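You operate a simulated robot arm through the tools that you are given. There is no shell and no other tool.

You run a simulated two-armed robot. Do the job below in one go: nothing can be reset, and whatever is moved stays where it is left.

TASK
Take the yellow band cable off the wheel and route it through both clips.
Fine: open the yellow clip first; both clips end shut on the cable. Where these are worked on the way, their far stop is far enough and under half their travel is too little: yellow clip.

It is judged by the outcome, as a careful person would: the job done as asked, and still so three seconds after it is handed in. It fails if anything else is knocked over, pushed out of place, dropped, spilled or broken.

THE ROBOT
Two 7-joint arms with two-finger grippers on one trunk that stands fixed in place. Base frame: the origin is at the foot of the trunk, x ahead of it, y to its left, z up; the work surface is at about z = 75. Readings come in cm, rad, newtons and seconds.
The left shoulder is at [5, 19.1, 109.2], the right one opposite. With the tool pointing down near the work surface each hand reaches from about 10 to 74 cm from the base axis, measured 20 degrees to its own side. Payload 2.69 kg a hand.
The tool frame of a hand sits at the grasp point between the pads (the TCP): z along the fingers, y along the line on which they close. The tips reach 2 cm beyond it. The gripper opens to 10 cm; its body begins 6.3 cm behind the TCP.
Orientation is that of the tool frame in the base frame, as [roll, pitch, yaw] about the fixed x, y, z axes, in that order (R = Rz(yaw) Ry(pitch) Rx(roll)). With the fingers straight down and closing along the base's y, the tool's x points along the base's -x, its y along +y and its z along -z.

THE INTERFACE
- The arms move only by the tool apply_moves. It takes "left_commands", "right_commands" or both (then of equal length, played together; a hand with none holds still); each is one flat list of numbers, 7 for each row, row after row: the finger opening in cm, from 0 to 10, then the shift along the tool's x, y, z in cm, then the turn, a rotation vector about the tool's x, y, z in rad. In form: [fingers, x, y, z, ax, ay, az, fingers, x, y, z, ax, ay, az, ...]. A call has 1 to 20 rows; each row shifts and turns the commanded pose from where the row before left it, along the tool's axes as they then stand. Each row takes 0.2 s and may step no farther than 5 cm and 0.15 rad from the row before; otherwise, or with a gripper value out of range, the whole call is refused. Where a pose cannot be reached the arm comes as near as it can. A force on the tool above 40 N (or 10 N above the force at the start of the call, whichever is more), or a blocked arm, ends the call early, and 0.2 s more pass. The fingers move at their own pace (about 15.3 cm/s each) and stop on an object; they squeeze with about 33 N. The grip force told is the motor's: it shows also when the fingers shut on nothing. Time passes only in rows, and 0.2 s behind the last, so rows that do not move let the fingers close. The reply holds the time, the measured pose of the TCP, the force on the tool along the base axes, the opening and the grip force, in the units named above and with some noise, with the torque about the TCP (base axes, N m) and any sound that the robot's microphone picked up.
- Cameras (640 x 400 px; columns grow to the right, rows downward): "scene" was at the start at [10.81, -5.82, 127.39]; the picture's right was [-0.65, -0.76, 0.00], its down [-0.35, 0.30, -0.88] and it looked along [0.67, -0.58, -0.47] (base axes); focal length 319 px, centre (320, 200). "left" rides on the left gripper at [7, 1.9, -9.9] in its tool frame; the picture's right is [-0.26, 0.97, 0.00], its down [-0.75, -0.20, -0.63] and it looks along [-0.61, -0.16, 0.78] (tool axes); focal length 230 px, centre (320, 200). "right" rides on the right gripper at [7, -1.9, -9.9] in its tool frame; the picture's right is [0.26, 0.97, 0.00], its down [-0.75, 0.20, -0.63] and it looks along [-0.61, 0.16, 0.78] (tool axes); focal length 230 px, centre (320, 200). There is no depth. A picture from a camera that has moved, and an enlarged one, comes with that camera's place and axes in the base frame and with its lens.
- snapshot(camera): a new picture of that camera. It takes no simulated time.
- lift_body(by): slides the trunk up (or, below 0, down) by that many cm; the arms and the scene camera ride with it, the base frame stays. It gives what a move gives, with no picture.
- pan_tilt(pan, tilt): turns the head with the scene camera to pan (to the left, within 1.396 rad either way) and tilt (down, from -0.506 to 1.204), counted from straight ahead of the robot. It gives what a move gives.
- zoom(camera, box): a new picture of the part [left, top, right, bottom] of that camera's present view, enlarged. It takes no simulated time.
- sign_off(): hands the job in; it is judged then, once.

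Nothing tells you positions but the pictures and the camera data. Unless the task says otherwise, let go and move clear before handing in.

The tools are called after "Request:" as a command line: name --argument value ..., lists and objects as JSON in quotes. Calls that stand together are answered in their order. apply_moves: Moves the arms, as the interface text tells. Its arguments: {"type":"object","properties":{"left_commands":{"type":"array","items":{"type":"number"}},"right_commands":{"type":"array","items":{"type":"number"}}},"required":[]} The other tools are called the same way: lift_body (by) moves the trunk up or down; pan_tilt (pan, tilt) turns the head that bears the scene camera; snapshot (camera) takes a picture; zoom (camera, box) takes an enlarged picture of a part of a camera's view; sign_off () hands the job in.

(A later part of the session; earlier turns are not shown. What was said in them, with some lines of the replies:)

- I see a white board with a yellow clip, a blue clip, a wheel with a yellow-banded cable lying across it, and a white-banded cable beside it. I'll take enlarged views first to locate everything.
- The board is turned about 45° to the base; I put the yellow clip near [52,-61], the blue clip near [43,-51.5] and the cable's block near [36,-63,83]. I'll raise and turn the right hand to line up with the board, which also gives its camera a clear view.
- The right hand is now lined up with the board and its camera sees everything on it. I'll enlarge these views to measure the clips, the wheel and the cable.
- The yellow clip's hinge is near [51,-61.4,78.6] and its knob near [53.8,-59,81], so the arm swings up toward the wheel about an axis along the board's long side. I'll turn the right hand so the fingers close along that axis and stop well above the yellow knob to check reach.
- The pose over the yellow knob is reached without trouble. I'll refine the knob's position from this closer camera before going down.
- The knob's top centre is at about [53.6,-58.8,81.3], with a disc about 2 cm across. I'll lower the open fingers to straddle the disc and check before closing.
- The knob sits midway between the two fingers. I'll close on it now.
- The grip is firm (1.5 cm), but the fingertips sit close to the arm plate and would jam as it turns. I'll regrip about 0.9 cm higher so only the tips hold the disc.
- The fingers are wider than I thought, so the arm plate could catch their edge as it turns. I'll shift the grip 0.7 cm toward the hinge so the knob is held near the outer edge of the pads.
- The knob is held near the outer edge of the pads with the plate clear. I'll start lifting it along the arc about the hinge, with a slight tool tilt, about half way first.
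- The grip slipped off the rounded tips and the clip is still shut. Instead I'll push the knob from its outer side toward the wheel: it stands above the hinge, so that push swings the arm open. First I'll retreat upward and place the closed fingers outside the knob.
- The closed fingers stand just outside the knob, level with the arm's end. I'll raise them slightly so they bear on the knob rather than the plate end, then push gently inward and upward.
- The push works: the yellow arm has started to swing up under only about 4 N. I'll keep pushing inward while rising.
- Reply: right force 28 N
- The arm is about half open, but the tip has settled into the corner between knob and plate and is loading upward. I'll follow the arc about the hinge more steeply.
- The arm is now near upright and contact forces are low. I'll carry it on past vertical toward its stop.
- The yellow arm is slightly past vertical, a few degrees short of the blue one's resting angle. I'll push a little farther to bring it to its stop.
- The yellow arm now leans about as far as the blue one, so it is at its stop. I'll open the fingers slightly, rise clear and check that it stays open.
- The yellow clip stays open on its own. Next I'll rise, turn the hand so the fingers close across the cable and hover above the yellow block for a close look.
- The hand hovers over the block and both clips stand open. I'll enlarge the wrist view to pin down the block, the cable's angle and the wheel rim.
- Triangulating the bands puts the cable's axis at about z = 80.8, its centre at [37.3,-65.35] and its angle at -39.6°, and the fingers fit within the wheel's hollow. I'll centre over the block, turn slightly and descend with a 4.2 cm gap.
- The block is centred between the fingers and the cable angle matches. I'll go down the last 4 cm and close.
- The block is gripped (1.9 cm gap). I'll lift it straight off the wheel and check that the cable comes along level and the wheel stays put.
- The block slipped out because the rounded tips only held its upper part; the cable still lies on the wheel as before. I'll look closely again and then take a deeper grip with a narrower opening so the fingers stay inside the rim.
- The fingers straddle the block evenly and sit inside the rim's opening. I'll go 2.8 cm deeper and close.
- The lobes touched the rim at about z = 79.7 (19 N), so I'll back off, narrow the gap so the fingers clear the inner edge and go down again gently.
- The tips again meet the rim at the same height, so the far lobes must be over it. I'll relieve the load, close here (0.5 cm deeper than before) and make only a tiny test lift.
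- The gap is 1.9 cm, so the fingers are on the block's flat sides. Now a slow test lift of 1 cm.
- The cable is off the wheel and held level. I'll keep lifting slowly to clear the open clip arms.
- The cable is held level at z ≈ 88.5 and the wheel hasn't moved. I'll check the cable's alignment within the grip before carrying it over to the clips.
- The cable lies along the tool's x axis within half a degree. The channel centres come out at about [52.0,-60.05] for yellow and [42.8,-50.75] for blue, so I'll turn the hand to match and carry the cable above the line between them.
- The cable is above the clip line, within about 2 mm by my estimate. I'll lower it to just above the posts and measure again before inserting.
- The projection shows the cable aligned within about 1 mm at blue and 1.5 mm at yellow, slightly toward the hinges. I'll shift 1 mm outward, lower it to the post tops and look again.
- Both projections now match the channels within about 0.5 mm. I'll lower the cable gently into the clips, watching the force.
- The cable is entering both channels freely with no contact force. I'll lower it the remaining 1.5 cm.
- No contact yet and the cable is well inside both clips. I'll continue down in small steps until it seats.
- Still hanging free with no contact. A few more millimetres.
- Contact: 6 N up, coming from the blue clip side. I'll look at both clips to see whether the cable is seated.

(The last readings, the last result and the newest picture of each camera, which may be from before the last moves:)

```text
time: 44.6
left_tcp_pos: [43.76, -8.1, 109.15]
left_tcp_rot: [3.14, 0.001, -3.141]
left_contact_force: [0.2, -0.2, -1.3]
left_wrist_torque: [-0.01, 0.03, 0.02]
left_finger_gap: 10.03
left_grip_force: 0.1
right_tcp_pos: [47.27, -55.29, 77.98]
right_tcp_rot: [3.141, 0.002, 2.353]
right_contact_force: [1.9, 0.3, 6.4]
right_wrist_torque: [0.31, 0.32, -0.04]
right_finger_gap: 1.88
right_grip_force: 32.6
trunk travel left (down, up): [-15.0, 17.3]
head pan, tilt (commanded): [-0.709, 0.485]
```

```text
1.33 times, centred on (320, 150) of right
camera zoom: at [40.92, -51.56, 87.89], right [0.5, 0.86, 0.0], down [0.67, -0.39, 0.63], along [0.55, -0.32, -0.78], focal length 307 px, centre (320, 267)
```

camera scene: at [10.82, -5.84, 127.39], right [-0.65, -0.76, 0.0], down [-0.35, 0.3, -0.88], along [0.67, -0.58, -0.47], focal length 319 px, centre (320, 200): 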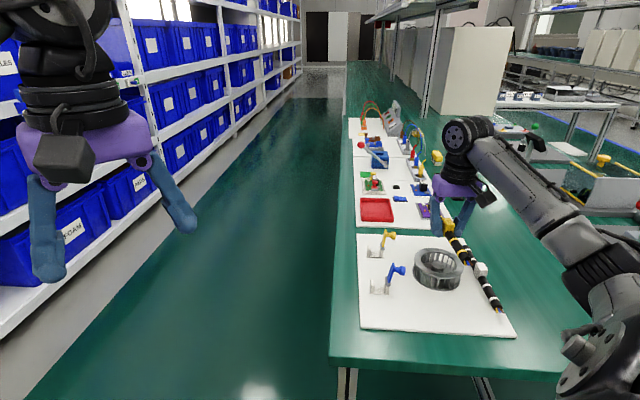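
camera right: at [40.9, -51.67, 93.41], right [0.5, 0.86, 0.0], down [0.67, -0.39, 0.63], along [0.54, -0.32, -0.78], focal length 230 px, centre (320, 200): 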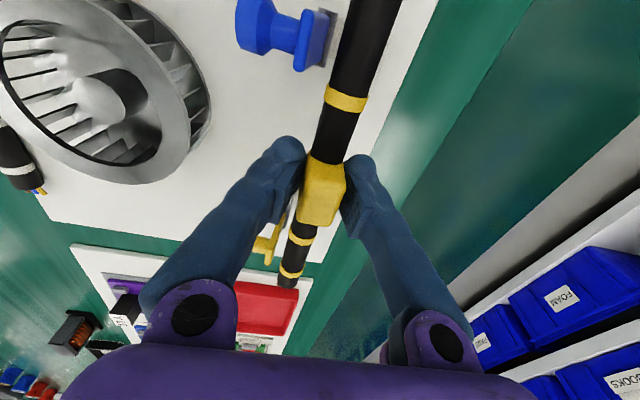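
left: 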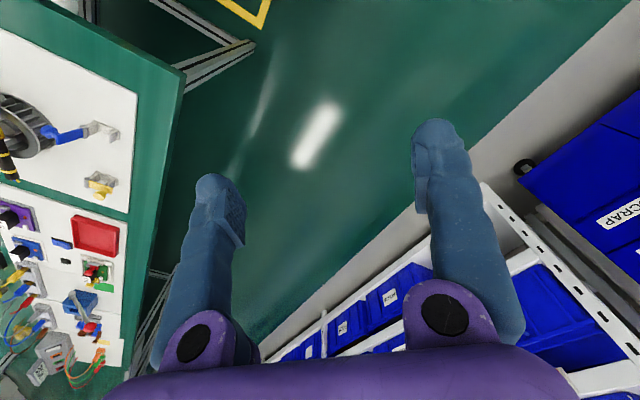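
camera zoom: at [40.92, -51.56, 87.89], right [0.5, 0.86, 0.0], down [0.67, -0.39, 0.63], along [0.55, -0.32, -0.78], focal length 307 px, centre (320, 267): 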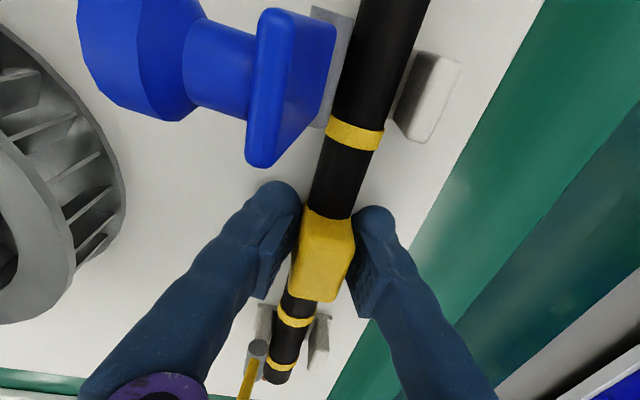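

The cable lies in both channels, resting on the blue clip's floor. I'll let go, rise straight up and check that it settles in place.

Request:
apply_moves --right_commands '[2.2, 0, 0, 0, 0, 0, 0, 3.2, 0, 0, 0, 0, 0, 0, 3.2, 0, 0, 0, 0, 0, 0, 3.2, 0, 0, -1.0, 0, 0, 0, 3.2, 0, 0, -2.0, 0, 0, 0, 3.2, 0, 0, -3.0, 0, 0, 0, 3.2, 0, 0, -4.0, 0, 0, 0, 3.2, 0, 0, -4.0, 0, 0, 0, 3.2, 0, 0, 0, 0, 0, 0]'

Request:
snapshot --camera "right"

Request:
zoom --camera "scene" --box '[350, 215, 430, 305]'

```text
time: 46.6
left_tcp_pos: [43.63, -8.13, 109.19]
left_tcp_rot: [-3.141, -0.001, -3.141]
left_contact_force: [0.8, 0.7, 0.3]
left_wrist_torque: [-0.01, -0.01, 0.01]
left_finger_gap: 10.01
left_grip_force: 0.0
right_tcp_pos: [47.34, -55.26, 91.77]
right_tcp_rot: [-3.141, 0.001, 2.354]
right_contact_force: [-0.4, -0.6, -0.1]
right_wrist_torque: [0.03, 0.01, -0.01]
right_finger_gap: 3.2
right_grip_force: 0.0
trunk travel left (down, up): [-15.0, 17.3]
head pan, tilt (commanded): [-0.709, 0.485]
```

```text
taken
camera right: at [40.96, -51.63, 101.58], right [0.5, 0.86, 0.0], down [0.67, -0.39, 0.63], along [0.54, -0.32, -0.78], focal length 230 px, centre (320, 200)
```

right: 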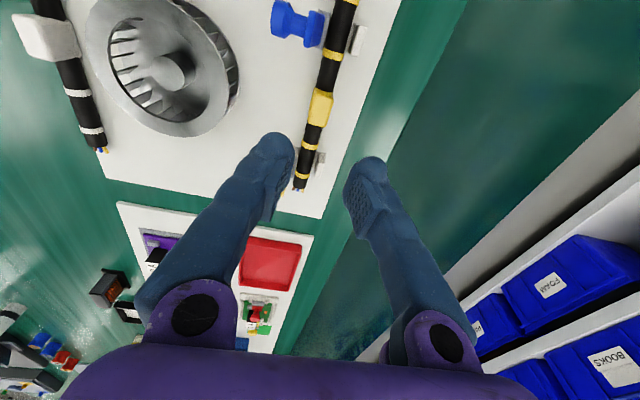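

```text
4.44 times, centred on (390, 260) of scene
camera zoom: at [10.82, -5.85, 127.39], right [-0.65, -0.76, 0.0], down [-0.35, 0.3, -0.88], along [0.67, -0.57, -0.47], focal length 1417 px, centre (9, -67)
```

zoom: 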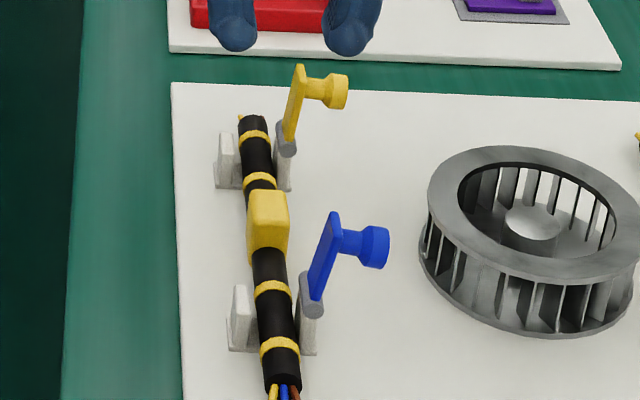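

The cable sits in both channels and the clip arms are still open. Next I'll close the fingers, move to the wheel side of the blue knob (tips above wheel height) and prepare to push the blue arm shut.

Request:
apply_moves --right_commands '[0, 2.13, -2.89, 0, 0, 0, 0, 0, 2.13, -2.89, 0, 0, 0, 0, 0, 2.13, -2.89, 0, 0, 0, 0, 0, 0, 0, 3.0, 0, 0, 0, 0, 0, 0, 3.0, 0, 0, 0, 0, 0, 0, 2.0, 0, 0, 0, 0, 0, 0, 0, 0, 0, 0]'

Request:
snapshot --camera "right"

Request:
zoom --camera "scene" --box '[350, 205, 450, 305]'

```text
time: 48.2
left_tcp_pos: [43.63, -8.2, 109.29]
left_tcp_rot: [-3.141, 0.0, -3.14]
left_contact_force: [0.3, -0.5, 0.1]
left_wrist_torque: [-0.01, 0.02, -0.01]
left_finger_gap: 10.03
left_grip_force: 0.0
right_tcp_pos: [36.54, -56.94, 84.07]
right_tcp_rot: [-3.141, -0.001, 2.353]
right_contact_force: [0.0, 0.2, 1.0]
right_wrist_torque: [0.0, 0.01, 0.01]
right_finger_gap: 0.0
right_grip_force: 29.8
trunk travel left (down, up): [-15.0, 17.3]
head pan, tilt (commanded): [-0.709, 0.485]
```

```text
taken
camera right: at [30.21, -53.25, 93.82], right [0.5, 0.86, 0.0], down [0.67, -0.39, 0.63], along [0.54, -0.32, -0.78], focal length 230 px, centre (320, 200)
```

right: 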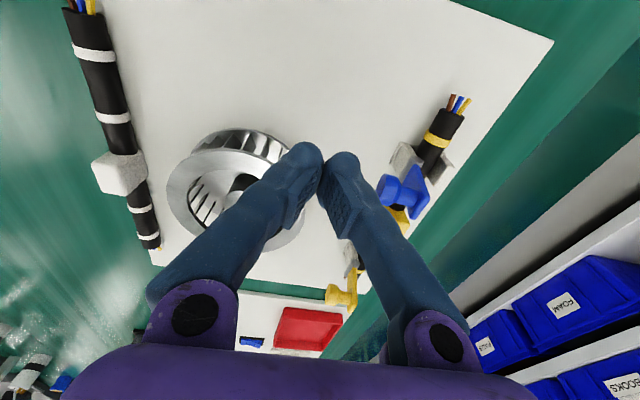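

```text
4.00 times, centred on (400, 255) of scene
camera zoom: at [10.82, -5.83, 127.39], right [-0.65, -0.76, 0.0], down [-0.35, 0.3, -0.88], along [0.67, -0.58, -0.47], focal length 1276 px, centre (0, -20)
```

zoom: 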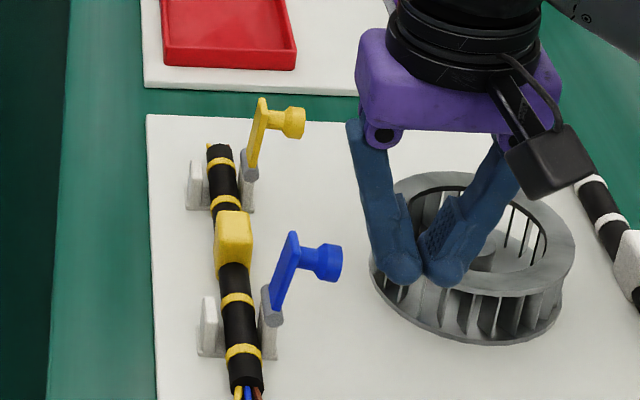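

The closed fingers are lined up on the wheel side of the blue knob. I'll lower to knob height and push outward in small steps.

Request:
apply_moves --right_commands '[0, 0, 0, 1.5, 0, 0, 0, 0, 0, 0.7, 0, 0, 0, 0, 0, 0, 0.6, 0, 0, 0, 0, 0, 0, 0.6, 0, 0, 0, 0, 0, 0, 0.6, 0, 0, 0, 0, 0, 0, 0.6, 0, 0, 0, 0, 0, 0, 0.5, 0, 0, 0, 0]'

Request:
zoom --camera "right" --box '[220, 50, 480, 250]'

Request:
zoom --camera "scene" --box '[350, 205, 450, 305]'

```text
time: 49.8
left_tcp_pos: [43.81, -8.28, 109.15]
left_tcp_rot: [3.14, -0.001, -3.141]
left_contact_force: [1.3, -0.1, 0.0]
left_wrist_torque: [-0.02, -0.01, 0.04]
left_finger_gap: 9.98
left_grip_force: 0.0
right_tcp_pos: [39.19, -54.26, 82.44]
right_tcp_rot: [-3.142, 0.0, 2.354]
right_contact_force: [0.1, -0.5, -0.1]
right_wrist_torque: [0.01, 0.02, -0.01]
right_finger_gap: 0.0
right_grip_force: 29.7
trunk travel left (down, up): [-15.0, 17.3]
head pan, tilt (commanded): [-0.709, 0.485]
```

```text
2.00 times, centred on (350, 150) of right
camera zoom: at [32.78, -50.66, 92.36], right [0.5, 0.86, 0.0], down [0.67, -0.39, 0.63], along [0.54, -0.32, -0.78], focal length 460 px, centre (260, 300)
```

zoom: 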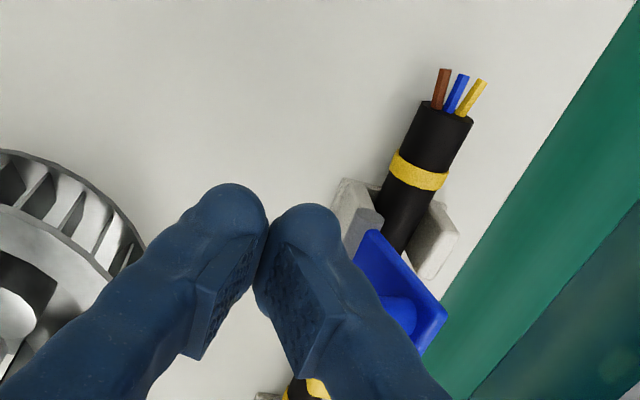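

```text
4.00 times, centred on (400, 255) of scene
camera zoom: at [10.81, -5.82, 127.39], right [-0.65, -0.76, 0.0], down [-0.35, 0.3, -0.88], along [0.67, -0.58, -0.47], focal length 1276 px, centre (0, -20)
```

zoom: 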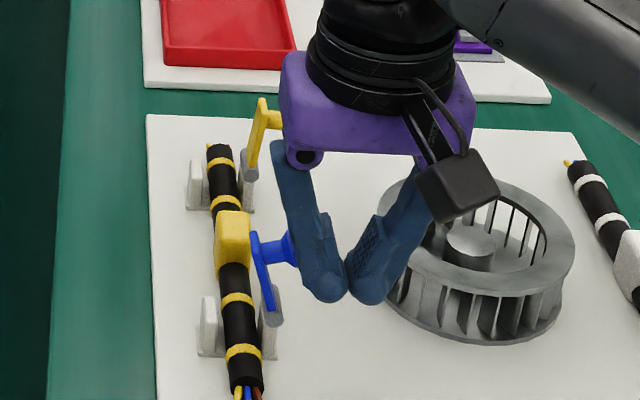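

The blue arm is swinging over with almost no force. I'll keep pushing outward.

Request:
apply_moves --right_commands '[0, 0, 0.6, 0, 0, 0, 0, 0, 0, 0.6, 0, 0, 0, 0, 0, 0, 0.6, 0, 0, 0, 0, 0, 0, 0.6, 0, 0, 0, 0]'

Request:
zoom --camera "right" --box '[220, 50, 480, 250]'

Request:
zoom --camera "scene" --box '[350, 205, 450, 305]'

```text
time: 50.8
left_tcp_pos: [43.71, -8.29, 109.19]
left_tcp_rot: [3.141, -0.001, -3.14]
left_contact_force: [0.1, 0.8, 0.4]
left_wrist_torque: [0.05, 0.03, -0.01]
left_finger_gap: 10.0
left_grip_force: 0.0
right_tcp_pos: [40.93, -52.57, 82.54]
right_tcp_rot: [3.141, -0.002, 2.353]
right_contact_force: [0.2, -0.1, -0.1]
right_wrist_torque: [0.01, -0.01, -0.01]
right_finger_gap: 0.01
right_grip_force: 28.8
trunk travel left (down, up): [-15.0, 17.3]
head pan, tilt (commanded): [-0.709, 0.485]
```

```text
2.00 times, centred on (350, 150) of right
camera zoom: at [34.58, -48.93, 92.33], right [0.5, 0.86, 0.0], down [0.67, -0.39, 0.63], along [0.54, -0.32, -0.78], focal length 460 px, centre (260, 300)
```

zoom: 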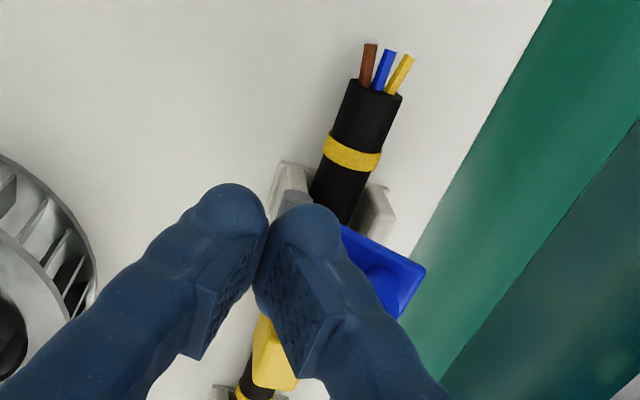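

```text
4.00 times, centred on (400, 255) of scene
camera zoom: at [10.82, -5.82, 127.39], right [-0.65, -0.76, 0.0], down [-0.35, 0.3, -0.88], along [0.67, -0.58, -0.47], focal length 1276 px, centre (0, -20)
```

zoom: 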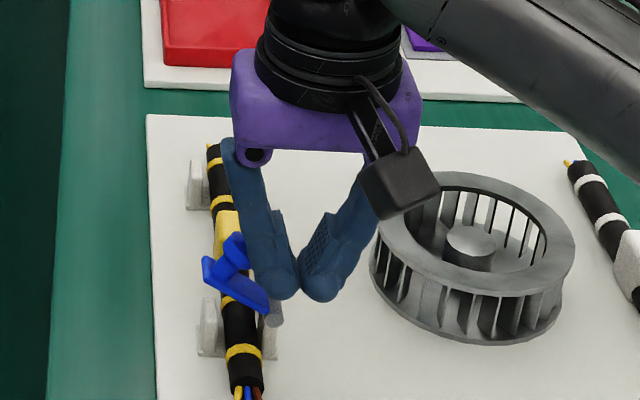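

The blue arm is past half way down and stays where it's pushed. I'll push a little more, then press from above.

Request:
apply_moves --right_commands '[0, 0, 0.5, 0, 0, 0, 0, 0, 0, 0.5, 0, 0, 0, 0, 0, 0, 0.5, 0, 0, 0, 0]'

Request:
zoom --camera "right" --box '[220, 50, 480, 250]'

Request:
zoom --camera "scene" --box '[350, 225, 420, 305]'

```text
time: 51.6
left_tcp_pos: [43.76, -8.24, 109.22]
left_tcp_rot: [-3.141, 0.0, -3.141]
left_contact_force: [-0.6, -0.7, -0.2]
left_wrist_torque: [-0.05, -0.01, -0.02]
left_finger_gap: 9.99
left_grip_force: 0.1
right_tcp_pos: [42.05, -51.51, 82.54]
right_tcp_rot: [-3.141, -0.001, 2.352]
right_contact_force: [-0.6, 0.4, 0.5]
right_wrist_torque: [-0.02, 0.0, 0.01]
right_finger_gap: 0.0
right_grip_force: 29.7
trunk travel left (down, up): [-15.0, 17.3]
head pan, tilt (commanded): [-0.709, 0.485]
```

```text
2.00 times, centred on (350, 150) of right
camera zoom: at [35.66, -47.84, 92.33], right [0.5, 0.86, 0.0], down [0.67, -0.39, 0.63], along [0.54, -0.32, -0.78], focal length 460 px, centre (260, 300)
```

zoom: 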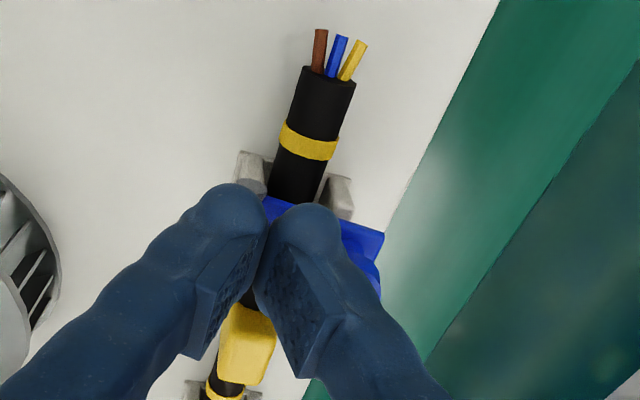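

```text
5.00 times, centred on (385, 265) of scene
camera zoom: at [10.82, -5.82, 127.39], right [-0.65, -0.76, 0.0], down [-0.35, 0.3, -0.88], along [0.67, -0.58, -0.47], focal length 1594 px, centre (-5, -125)
```

zoom: 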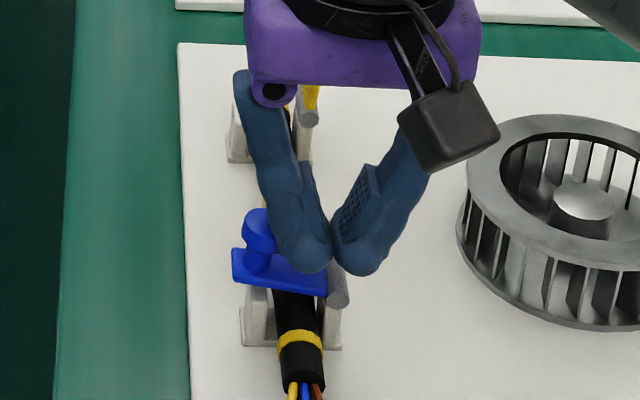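

The blue arm lies almost flat. I'll rise, move over the knob and press it down to latch.

Request:
apply_moves --right_commands '[0, 0, 0, -2.5, 0, 0, 0, 0, 0, 2.05, 0, 0, 0, 0, 0, 0, 0, 1.2, 0, 0, 0, 0, 0, 0, 0.5, 0, 0, 0, 0, 0, 0, 0.3, 0, 0, 0, 0, 0, 0, 0, 0, 0, 0]'

Request:
zoom --camera "right" --box '[220, 50, 480, 250]'

Request:
zoom --camera "scene" --box '[350, 225, 420, 305]'

```text
time: 53.0
left_tcp_pos: [43.77, -8.2, 109.26]
left_tcp_rot: [-3.141, 0.001, -3.139]
left_contact_force: [0.3, -0.6, 0.9]
left_wrist_torque: [0.01, 0.02, 0.03]
left_finger_gap: 10.0
left_grip_force: 0.1
right_tcp_pos: [43.4, -50.2, 83.1]
right_tcp_rot: [3.14, 0.002, 2.352]
right_contact_force: [3.4, 0.1, 9.8]
right_wrist_torque: [0.06, -0.17, 0.03]
right_finger_gap: 0.0
right_grip_force: 29.2
trunk travel left (down, up): [-15.0, 17.3]
head pan, tilt (commanded): [-0.709, 0.485]
```

```text
2.00 times, centred on (350, 150) of right
camera zoom: at [37.06, -46.4, 92.96], right [0.5, 0.86, 0.0], down [0.67, -0.39, 0.63], along [0.55, -0.32, -0.77], focal length 460 px, centre (260, 300)
```

zoom: 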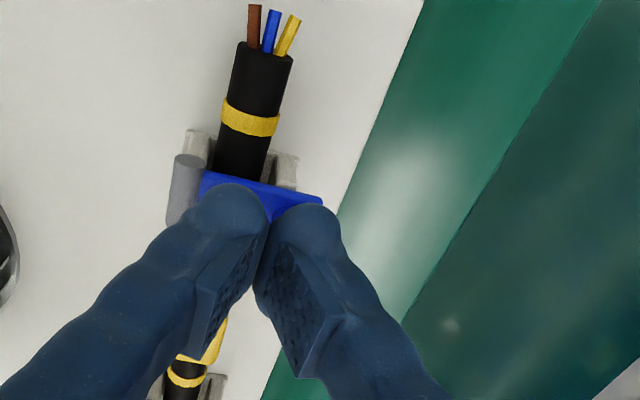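

```text
5.00 times, centred on (385, 265) of scene
camera zoom: at [10.77, -5.74, 127.42], right [-0.65, -0.76, 0.0], down [-0.35, 0.3, -0.88], along [0.67, -0.58, -0.47], focal length 1594 px, centre (-5, -125)
```

zoom: 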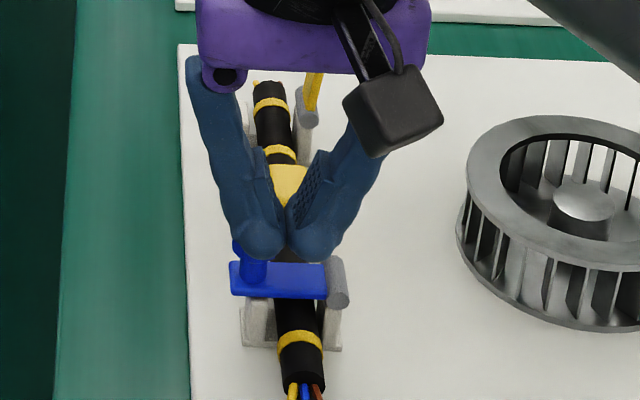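

The arm looks flat with about 10 N on it. I'll press a little harder to make sure it is latched, then lift off and inspect.

Request:
apply_moves --right_commands '[0, 0, 0, 0.2, 0, 0, 0, 0, 0, 0, 0.2, 0, 0, 0, 0, 0, 0, 0, 0, 0, 0]'

Request:
zoom --camera "scene" --box '[360, 250, 410, 300]'

```text
time: 53.8
left_tcp_pos: [43.63, -8.0, 109.25]
left_tcp_rot: [-3.137, 0.002, -3.14]
left_contact_force: [0.7, 0.2, -0.2]
left_wrist_torque: [0.02, 0.01, 0.0]
left_finger_gap: 10.02
left_grip_force: 0.0
right_tcp_pos: [43.38, -50.03, 83.01]
right_tcp_rot: [3.14, 0.008, 2.351]
right_contact_force: [11.5, -1.2, 31.8]
right_wrist_torque: [0.15, -0.32, 0.05]
right_finger_gap: 0.0
right_grip_force: 29.7
trunk travel left (down, up): [-15.0, 17.3]
head pan, tilt (commanded): [-0.709, 0.485]
```

```text
8.00 times, centred on (385, 275) of scene
camera zoom: at [10.69, -5.58, 127.45], right [-0.65, -0.76, 0.0], down [-0.35, 0.3, -0.89], along [0.67, -0.58, -0.46], focal length 2551 px, centre (-200, -400)
```

zoom: 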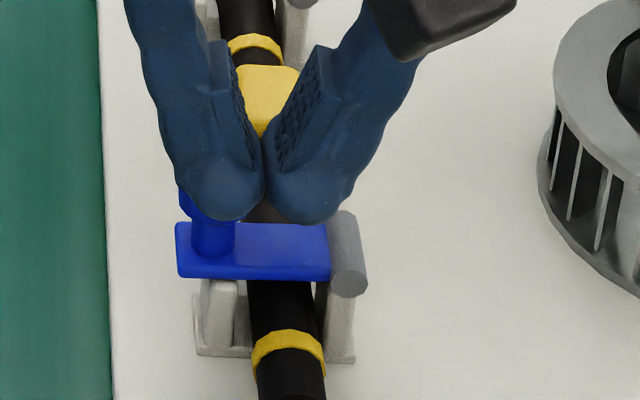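

The blue arm is hard shut with 32 N on the knob. I'll lift off and go around to the wheel side of the yellow knob.

Request:
apply_moves --right_commands '[0, 0, 0, -4.7, 0, 0, 0, 0, 0, 0, -4.7, 0, 0, 0, 0, -3.35, -2.4, 0, 0, 0, 0, 0, -3.35, -2.4, 0, 0, 0, 0, 0, -3.35, -2.4, 0, 0, 0, 0, 0, -3.35, -2.4, 0, 0, 0, 0, 0, 0, 0, 4.0, 0, 0, 0, 0, 0, 0, 4.0, 0, 0, 0, 0, 0, 0, 0, 0, 0, 0]'

Request:
snapshot --camera "right"

Request:
zoom --camera "scene" --box '[350, 195, 450, 305]'

```text
time: 55.8
left_tcp_pos: [43.83, -8.12, 109.21]
left_tcp_rot: [3.141, 0.001, -3.14]
left_contact_force: [-0.3, 0.3, 0.4]
left_wrist_torque: [0.01, 0.0, 0.01]
left_finger_gap: 10.0
left_grip_force: 0.0
right_tcp_pos: [45.97, -66.33, 83.75]
right_tcp_rot: [3.141, 0.0, 2.351]
right_contact_force: [-0.4, -0.5, 0.0]
right_wrist_torque: [-0.01, -0.02, -0.04]
right_finger_gap: 0.0
right_grip_force: 29.7
trunk travel left (down, up): [-15.0, 17.3]
head pan, tilt (commanded): [-0.709, 0.485]
```

```text
taken
camera right: at [39.67, -62.6, 93.7], right [0.5, 0.86, 0.0], down [0.67, -0.39, 0.63], along [0.54, -0.32, -0.78], focal length 230 px, centre (320, 200)
```

right: 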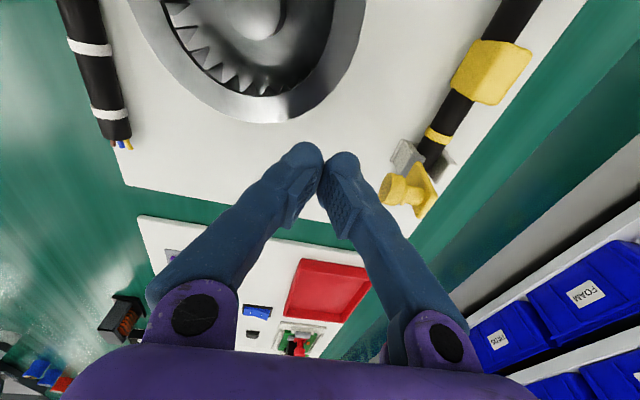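

```text
3.64 times, centred on (400, 250) of scene
camera zoom: at [10.8, -5.81, 127.4], right [-0.65, -0.76, 0.0], down [-0.35, 0.3, -0.88], along [0.67, -0.58, -0.47], focal length 1160 px, centre (29, 18)
```

zoom: 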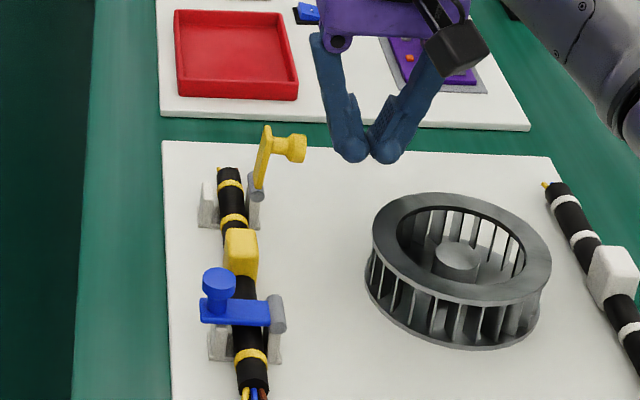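

The blue clip stays shut over the cable. I'll lower beside the yellow knob and push its arm over the same way.

Request:
apply_moves --right_commands '[0, 0, 0, 1.35, 0, 0, 0, 0, 0, 0.7, 0, 0, 0, 0, 0, 0, 0.6, 0, 0, 0, 0, 0, 0, 0.6, 0, 0, 0, 0, 0, 0, 0.6, 0, 0, 0, 0, 0, 0, 0.6, 0, 0, 0, 0, 0, 0, 0.5, 0, 0, 0, 0, 0, 0, 0.6, 0, 0, 0, 0]'

Request:
zoom --camera "right" --box '[220, 50, 480, 250]'

Request:
zoom --camera "scene" --box '[350, 195, 450, 305]'

```text
time: 57.6
left_tcp_pos: [43.67, -8.29, 109.2]
left_tcp_rot: [-3.141, -0.002, -3.138]
left_contact_force: [0.6, -0.3, -0.3]
left_wrist_torque: [-0.02, 0.01, -0.02]
left_finger_gap: 10.0
left_grip_force: 0.0
right_tcp_pos: [49.1, -63.39, 82.63]
right_tcp_rot: [-3.141, 0.001, 2.352]
right_contact_force: [0.4, 0.3, -0.2]
right_wrist_torque: [0.0, 0.0, -0.01]
right_finger_gap: 0.0
right_grip_force: 29.2
trunk travel left (down, up): [-15.0, 17.3]
head pan, tilt (commanded): [-0.709, 0.485]
```

```text
2.00 times, centred on (350, 150) of right
camera zoom: at [42.72, -59.73, 92.41], right [0.5, 0.86, 0.0], down [0.67, -0.39, 0.63], along [0.54, -0.32, -0.78], focal length 460 px, centre (260, 300)
```

zoom: 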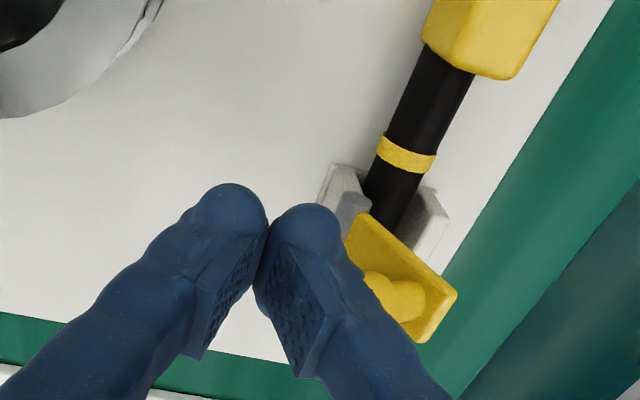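

```text
3.64 times, centred on (400, 250) of scene
camera zoom: at [10.82, -5.82, 127.39], right [-0.65, -0.76, 0.0], down [-0.35, 0.3, -0.88], along [0.67, -0.58, -0.47], focal length 1160 px, centre (29, 18)
```

zoom: 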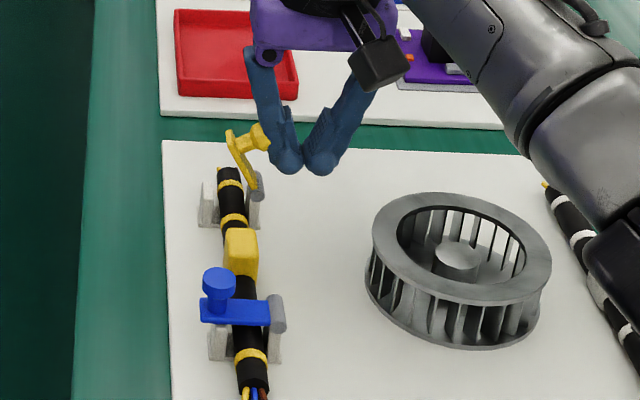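

The yellow arm is swinging over. Before continuing I'll check the whole scene, since the right forearm comes near the wheel and white cable in view.

Request:
snapshot --camera "scene"

```text
taken
camera scene: at [10.82, -5.82, 127.39], right [-0.65, -0.76, 0.0], down [-0.35, 0.3, -0.88], along [0.67, -0.58, -0.47], focal length 319 px, centre (320, 200)
```

scene: 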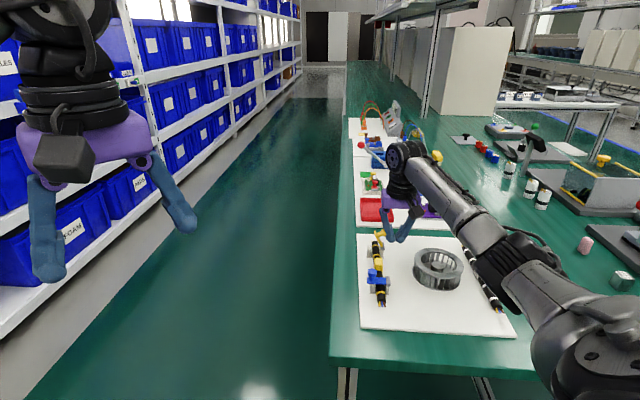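

The forearm and elbow are well above everything on the table. I'll continue pushing the yellow arm over.

Request:
apply_moves --right_commands '[0, 0, 0.6, 0, 0, 0, 0, 0, 0, 0.6, 0, 0, 0, 0, 0, 0, 0.6, 0, 0, 0, 0, 0, 0, 0.5, 0, 0, 0, 0, 0, 0, 0.5, 0, 0, 0, 0, 0, 0, 0.5, 0, 0, 0, 0]'

Request:
zoom --camera "right" --box '[220, 50, 480, 250]'

Request:
zoom --camera "scene" --box '[350, 215, 420, 305]'

```text
time: 59.0
left_tcp_pos: [43.78, -8.14, 109.35]
left_tcp_rot: [-3.141, 0.0, -3.138]
left_contact_force: [0.6, 0.3, -0.3]
left_wrist_torque: [0.01, 0.01, 0.0]
left_finger_gap: 10.01
left_grip_force: 0.0
right_tcp_pos: [51.42, -61.01, 82.53]
right_tcp_rot: [-3.141, 0.0, 2.351]
right_contact_force: [0.2, 0.6, -0.7]
right_wrist_torque: [0.01, 0.0, -0.02]
right_finger_gap: 0.0
right_grip_force: 29.4
trunk travel left (down, up): [-15.0, 17.3]
head pan, tilt (commanded): [-0.709, 0.485]
```

```text
2.00 times, centred on (350, 150) of right
camera zoom: at [45.03, -57.43, 92.5], right [0.5, 0.86, 0.0], down [0.67, -0.39, 0.63], along [0.54, -0.32, -0.78], focal length 460 px, centre (260, 300)
```

zoom: 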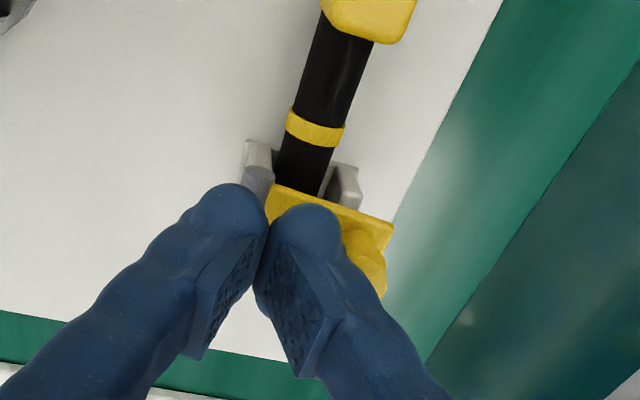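

```text
4.44 times, centred on (385, 260) of scene
camera zoom: at [10.82, -5.82, 127.39], right [-0.65, -0.76, 0.0], down [-0.35, 0.3, -0.88], along [0.67, -0.58, -0.47], focal length 1417 px, centre (31, -67)
```

zoom: 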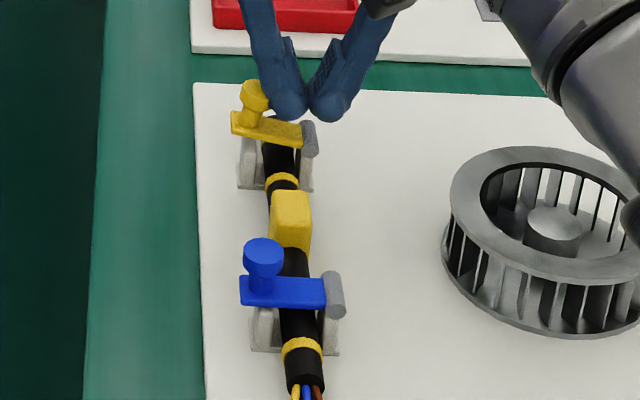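

The yellow arm is nearly flat, just as blue was. I'll do the same rise, shift and press to latch it.

Request:
apply_moves --right_commands '[0, 0, 0, -2.5, 0, 0, 0, 0, 0, 2.05, 0, 0, 0, 0, 0, 0, 0, 1.2, 0, 0, 0, 0, 0, 0, 0.5, 0, 0, 0, 0, 0, 0, 0.3, 0, 0, 0, 0, 0, 0, 0.2, 0, 0, 0, 0, 0, 0, 0, 0, 0, 0]'

Request:
zoom --camera "right" --box '[220, 50, 480, 250]'

Request:
zoom --camera "scene" --box '[350, 215, 420, 305]'

```text
time: 60.6
left_tcp_pos: [43.78, -8.13, 109.21]
left_tcp_rot: [-3.14, 0.002, -3.139]
left_contact_force: [-0.1, 0.1, 0.3]
left_wrist_torque: [0.0, -0.04, -0.01]
left_finger_gap: 10.01
left_grip_force: 0.0
right_tcp_pos: [52.74, -59.57, 83.21]
right_tcp_rot: [3.141, 0.004, 2.353]
right_contact_force: [4.7, -2.9, 12.4]
right_wrist_torque: [-0.03, -0.09, -0.01]
right_finger_gap: 0.01
right_grip_force: 29.8
trunk travel left (down, up): [-15.0, 17.3]
head pan, tilt (commanded): [-0.709, 0.485]
```

```text
2.00 times, centred on (350, 150) of right
camera zoom: at [46.45, -55.95, 92.95], right [0.5, 0.86, 0.0], down [0.67, -0.39, 0.63], along [0.55, -0.32, -0.77], focal length 460 px, centre (260, 300)
```

zoom: 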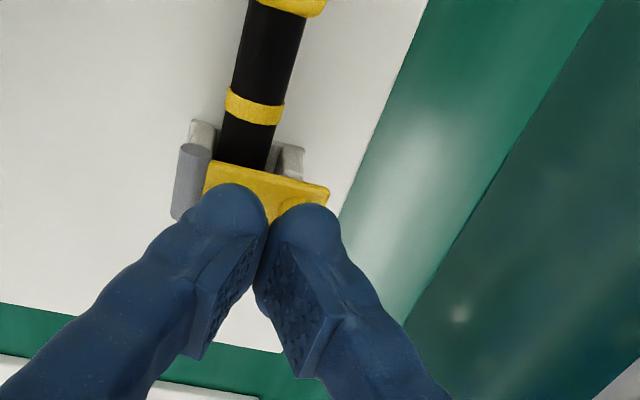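

```text
4.44 times, centred on (385, 260) of scene
camera zoom: at [10.74, -5.73, 127.42], right [-0.65, -0.76, 0.0], down [-0.35, 0.3, -0.89], along [0.67, -0.58, -0.47], focal length 1417 px, centre (31, -67)
```

zoom: 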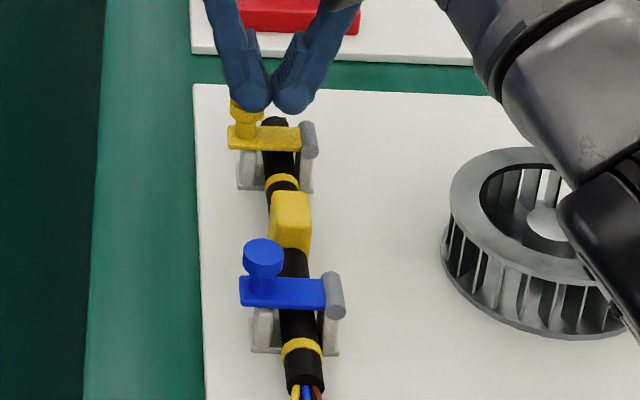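

The yellow arm is flat with about 12 N on it. I'll press slightly harder as with blue, then lift off.

Request:
apply_moves --right_commands '[0, 0, 0, 0.15, 0, 0, 0, 0, 0, 0, 0.15, 0, 0, 0, 0, 0, 0, 0, 0, 0, 0]'

Request:
zoom --camera "scene" --box '[355, 225, 405, 275]'

```text
time: 61.4
left_tcp_pos: [43.59, -7.96, 109.46]
left_tcp_rot: [-3.139, 0.001, -3.14]
left_contact_force: [0.2, -0.1, 0.3]
left_wrist_torque: [-0.01, -0.03, 0.02]
left_finger_gap: 10.0
left_grip_force: 0.0
right_tcp_pos: [52.78, -59.57, 83.09]
right_tcp_rot: [3.141, 0.006, 2.354]
right_contact_force: [6.2, -7.7, 29.8]
right_wrist_torque: [0.03, -0.26, -0.05]
right_finger_gap: 0.02
right_grip_force: 29.4
trunk travel left (down, up): [-15.0, 17.3]
head pan, tilt (commanded): [-0.709, 0.485]
```

```text
8.00 times, centred on (380, 250) of scene
camera zoom: at [10.63, -5.61, 127.45], right [-0.65, -0.76, 0.0], down [-0.35, 0.3, -0.89], along [0.67, -0.58, -0.46], focal length 2551 px, centre (-160, -200)
```

zoom: 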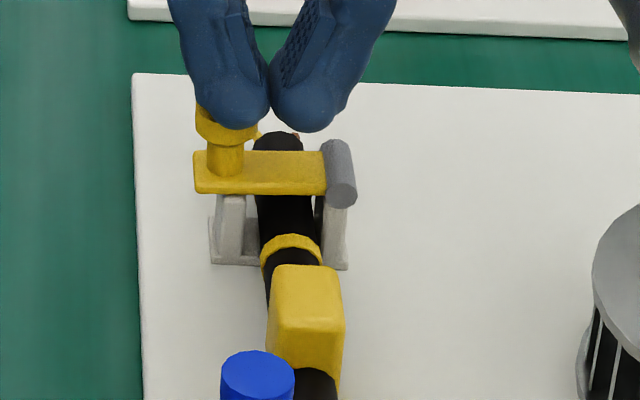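

The yellow arm is hard shut with the cable under it and its end showing beyond the clip. I'll lift straight up, draw the hand back clear and inspect everything.

Request:
apply_moves --right_commands '[0, 0, 0, -1.0, 0, 0, 0, 0, 0, 0, -4.0, 0, 0, 0, 0, 0, 0, -4.5, 0, 0, 0, 0, 0, 0, -4.5, 0, 0, 0, 2, 0, 0, -4.5, 0, 0, 0, 4, 4.5, 0, 0, 0, 0, 0, 4, 4.5, 0, 0, 0, 0, 0, 4, 4.5, 0, 0, 0, 0, 0, 4, 4.5, 0, 0, 0, 0, 0, 4, 4.5, 0, 0, 0, 0, 0, 4, 0, 0, 0, 0, 0, 0]'

Request:
snapshot --camera "scene"

Request:
zoom --camera "scene" --box '[350, 220, 450, 310]'

Request:
snapshot --camera "right"

```text
time: 63.8
left_tcp_pos: [43.84, -8.31, 109.18]
left_tcp_rot: [-3.141, 0.001, -3.14]
left_contact_force: [0.5, 0.1, 0.1]
left_wrist_torque: [-0.01, -0.01, -0.04]
left_finger_gap: 10.02
left_grip_force: 0.0
right_tcp_pos: [37.03, -43.5, 100.93]
right_tcp_rot: [-3.141, 0.001, 2.353]
right_contact_force: [0.5, -0.6, -0.3]
right_wrist_torque: [-0.03, 0.0, 0.02]
right_finger_gap: 4.03
right_grip_force: 0.1
trunk travel left (down, up): [-15.0, 17.3]
head pan, tilt (commanded): [-0.709, 0.485]
```

```text
taken
camera scene: at [10.82, -5.84, 127.39], right [-0.65, -0.76, 0.0], down [-0.35, 0.3, -0.88], along [0.67, -0.58, -0.47], focal length 319 px, centre (320, 200)
```

scene: 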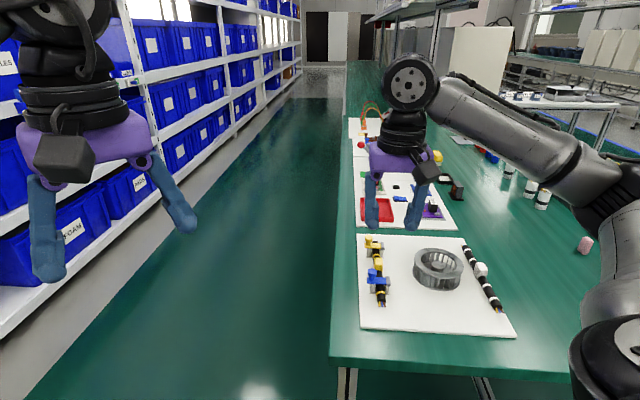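

```text
4.44 times, centred on (400, 265) of scene
camera zoom: at [10.82, -5.84, 127.39], right [-0.65, -0.76, 0.0], down [-0.35, 0.3, -0.88], along [0.67, -0.58, -0.47], focal length 1417 px, centre (-36, -89)
```

zoom: 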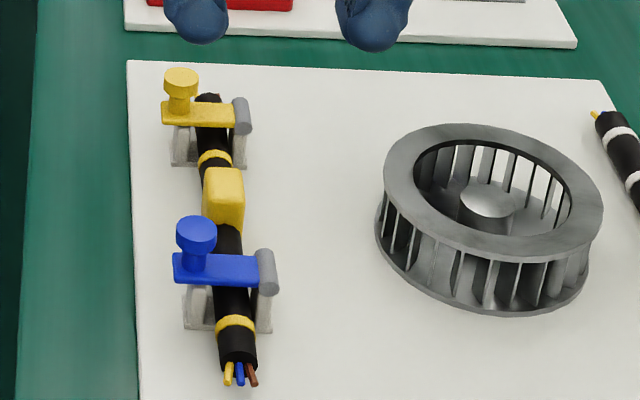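

```text
taken
camera right: at [30.65, -39.92, 110.82], right [0.5, 0.86, 0.0], down [0.67, -0.39, 0.63], along [0.54, -0.32, -0.78], focal length 230 px, centre (320, 200)
```

right: 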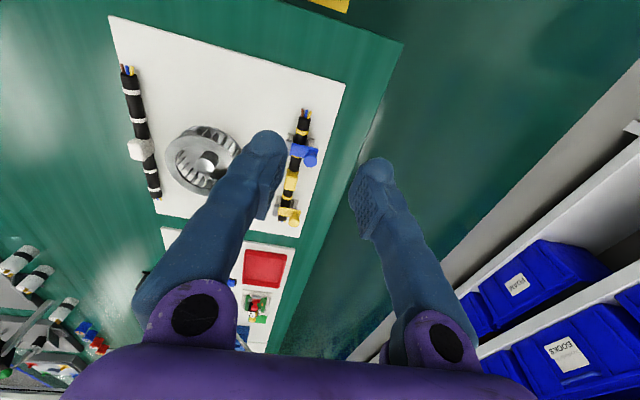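

Both clips look shut over the cable, and the wheel is where it was. I'll take one last close look at each clip before handing in.

Request:
zoom --camera "scene" --box '[355, 225, 405, 265]'

Request:
zoom --camera "scene" --box '[355, 260, 405, 310]'

Request:
zoom --camera "right" --box '[255, 95, 345, 240]'

```text
10.00 times, centred on (380, 245) of scene
camera zoom: at [10.82, -5.84, 127.39], right [-0.65, -0.76, 0.0], down [-0.35, 0.3, -0.88], along [0.67, -0.58, -0.47], focal length 3189 px, centre (-280, -250)
```

zoom: 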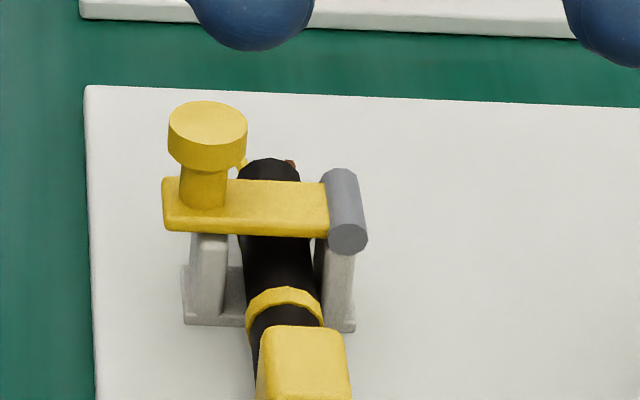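

```text
8.00 times, centred on (380, 285) of scene
camera zoom: at [10.82, -5.84, 127.39], right [-0.65, -0.76, 0.0], down [-0.35, 0.3, -0.88], along [0.67, -0.58, -0.47], focal length 2551 px, centre (-160, -480)
```

zoom: 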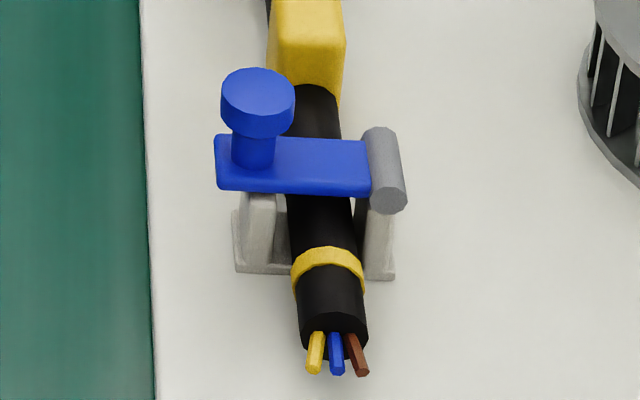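

```text
2.76 times, centred on (300, 168) of right
camera zoom: at [30.65, -39.92, 110.82], right [0.5, 0.86, 0.0], down [0.67, -0.39, 0.63], along [0.54, -0.32, -0.78], focal length 635 px, centre (375, 290)
```

zoom: 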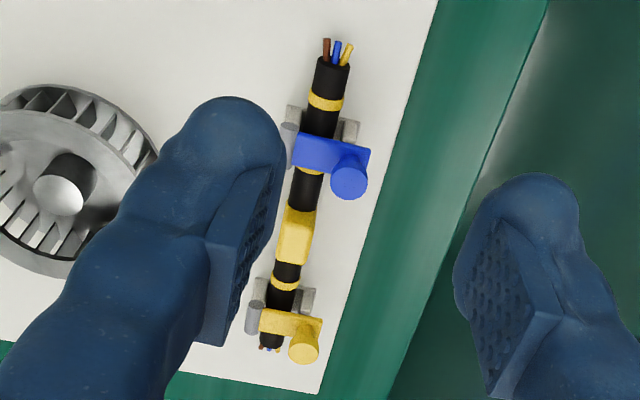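

The yellow clip is back in its original closed position and the blue arm lies just as flat. The cable passes under both arms with an end showing past each clip, and the wheel, white cable and board haven't moved. The hand is clear, so I'm handing the job in.

Request:
sign_off

```text
The job is handed in.
```

The yellow-banded cable is off the wheel and runs through both clips, and both clips are shut on it. I've handed the job in.

- **Order:** I opened the yellow clip first, past vertical to about the angle the blue arm started at and well past half its travel. It eased back slightly when I let go and stayed open while I moved the cable.
- **Closing:** Each knob was pressed down with about 30 N until the arm lay flat. The microphone reported no click. The yellow arm is back in exactly its original closed position, and the blue arm lies just as flat.
- **Fit:** An end of the cable shows past each clip, but it isn't centred: about 4 cm extends beyond the blue clip and about 1.5 cm beyond the yellow one.
- **Slips on the way:** My first grip on the yellow knob and my first grip on the cable block both slipped off. The fingertips also pressed twice on the wheel rim, at just under 20 N.
- **Surroundings:** The wheel is where it started. The white cable and the rest of the board looked undisturbed in the last pictures, and the right hand is clear of everything.
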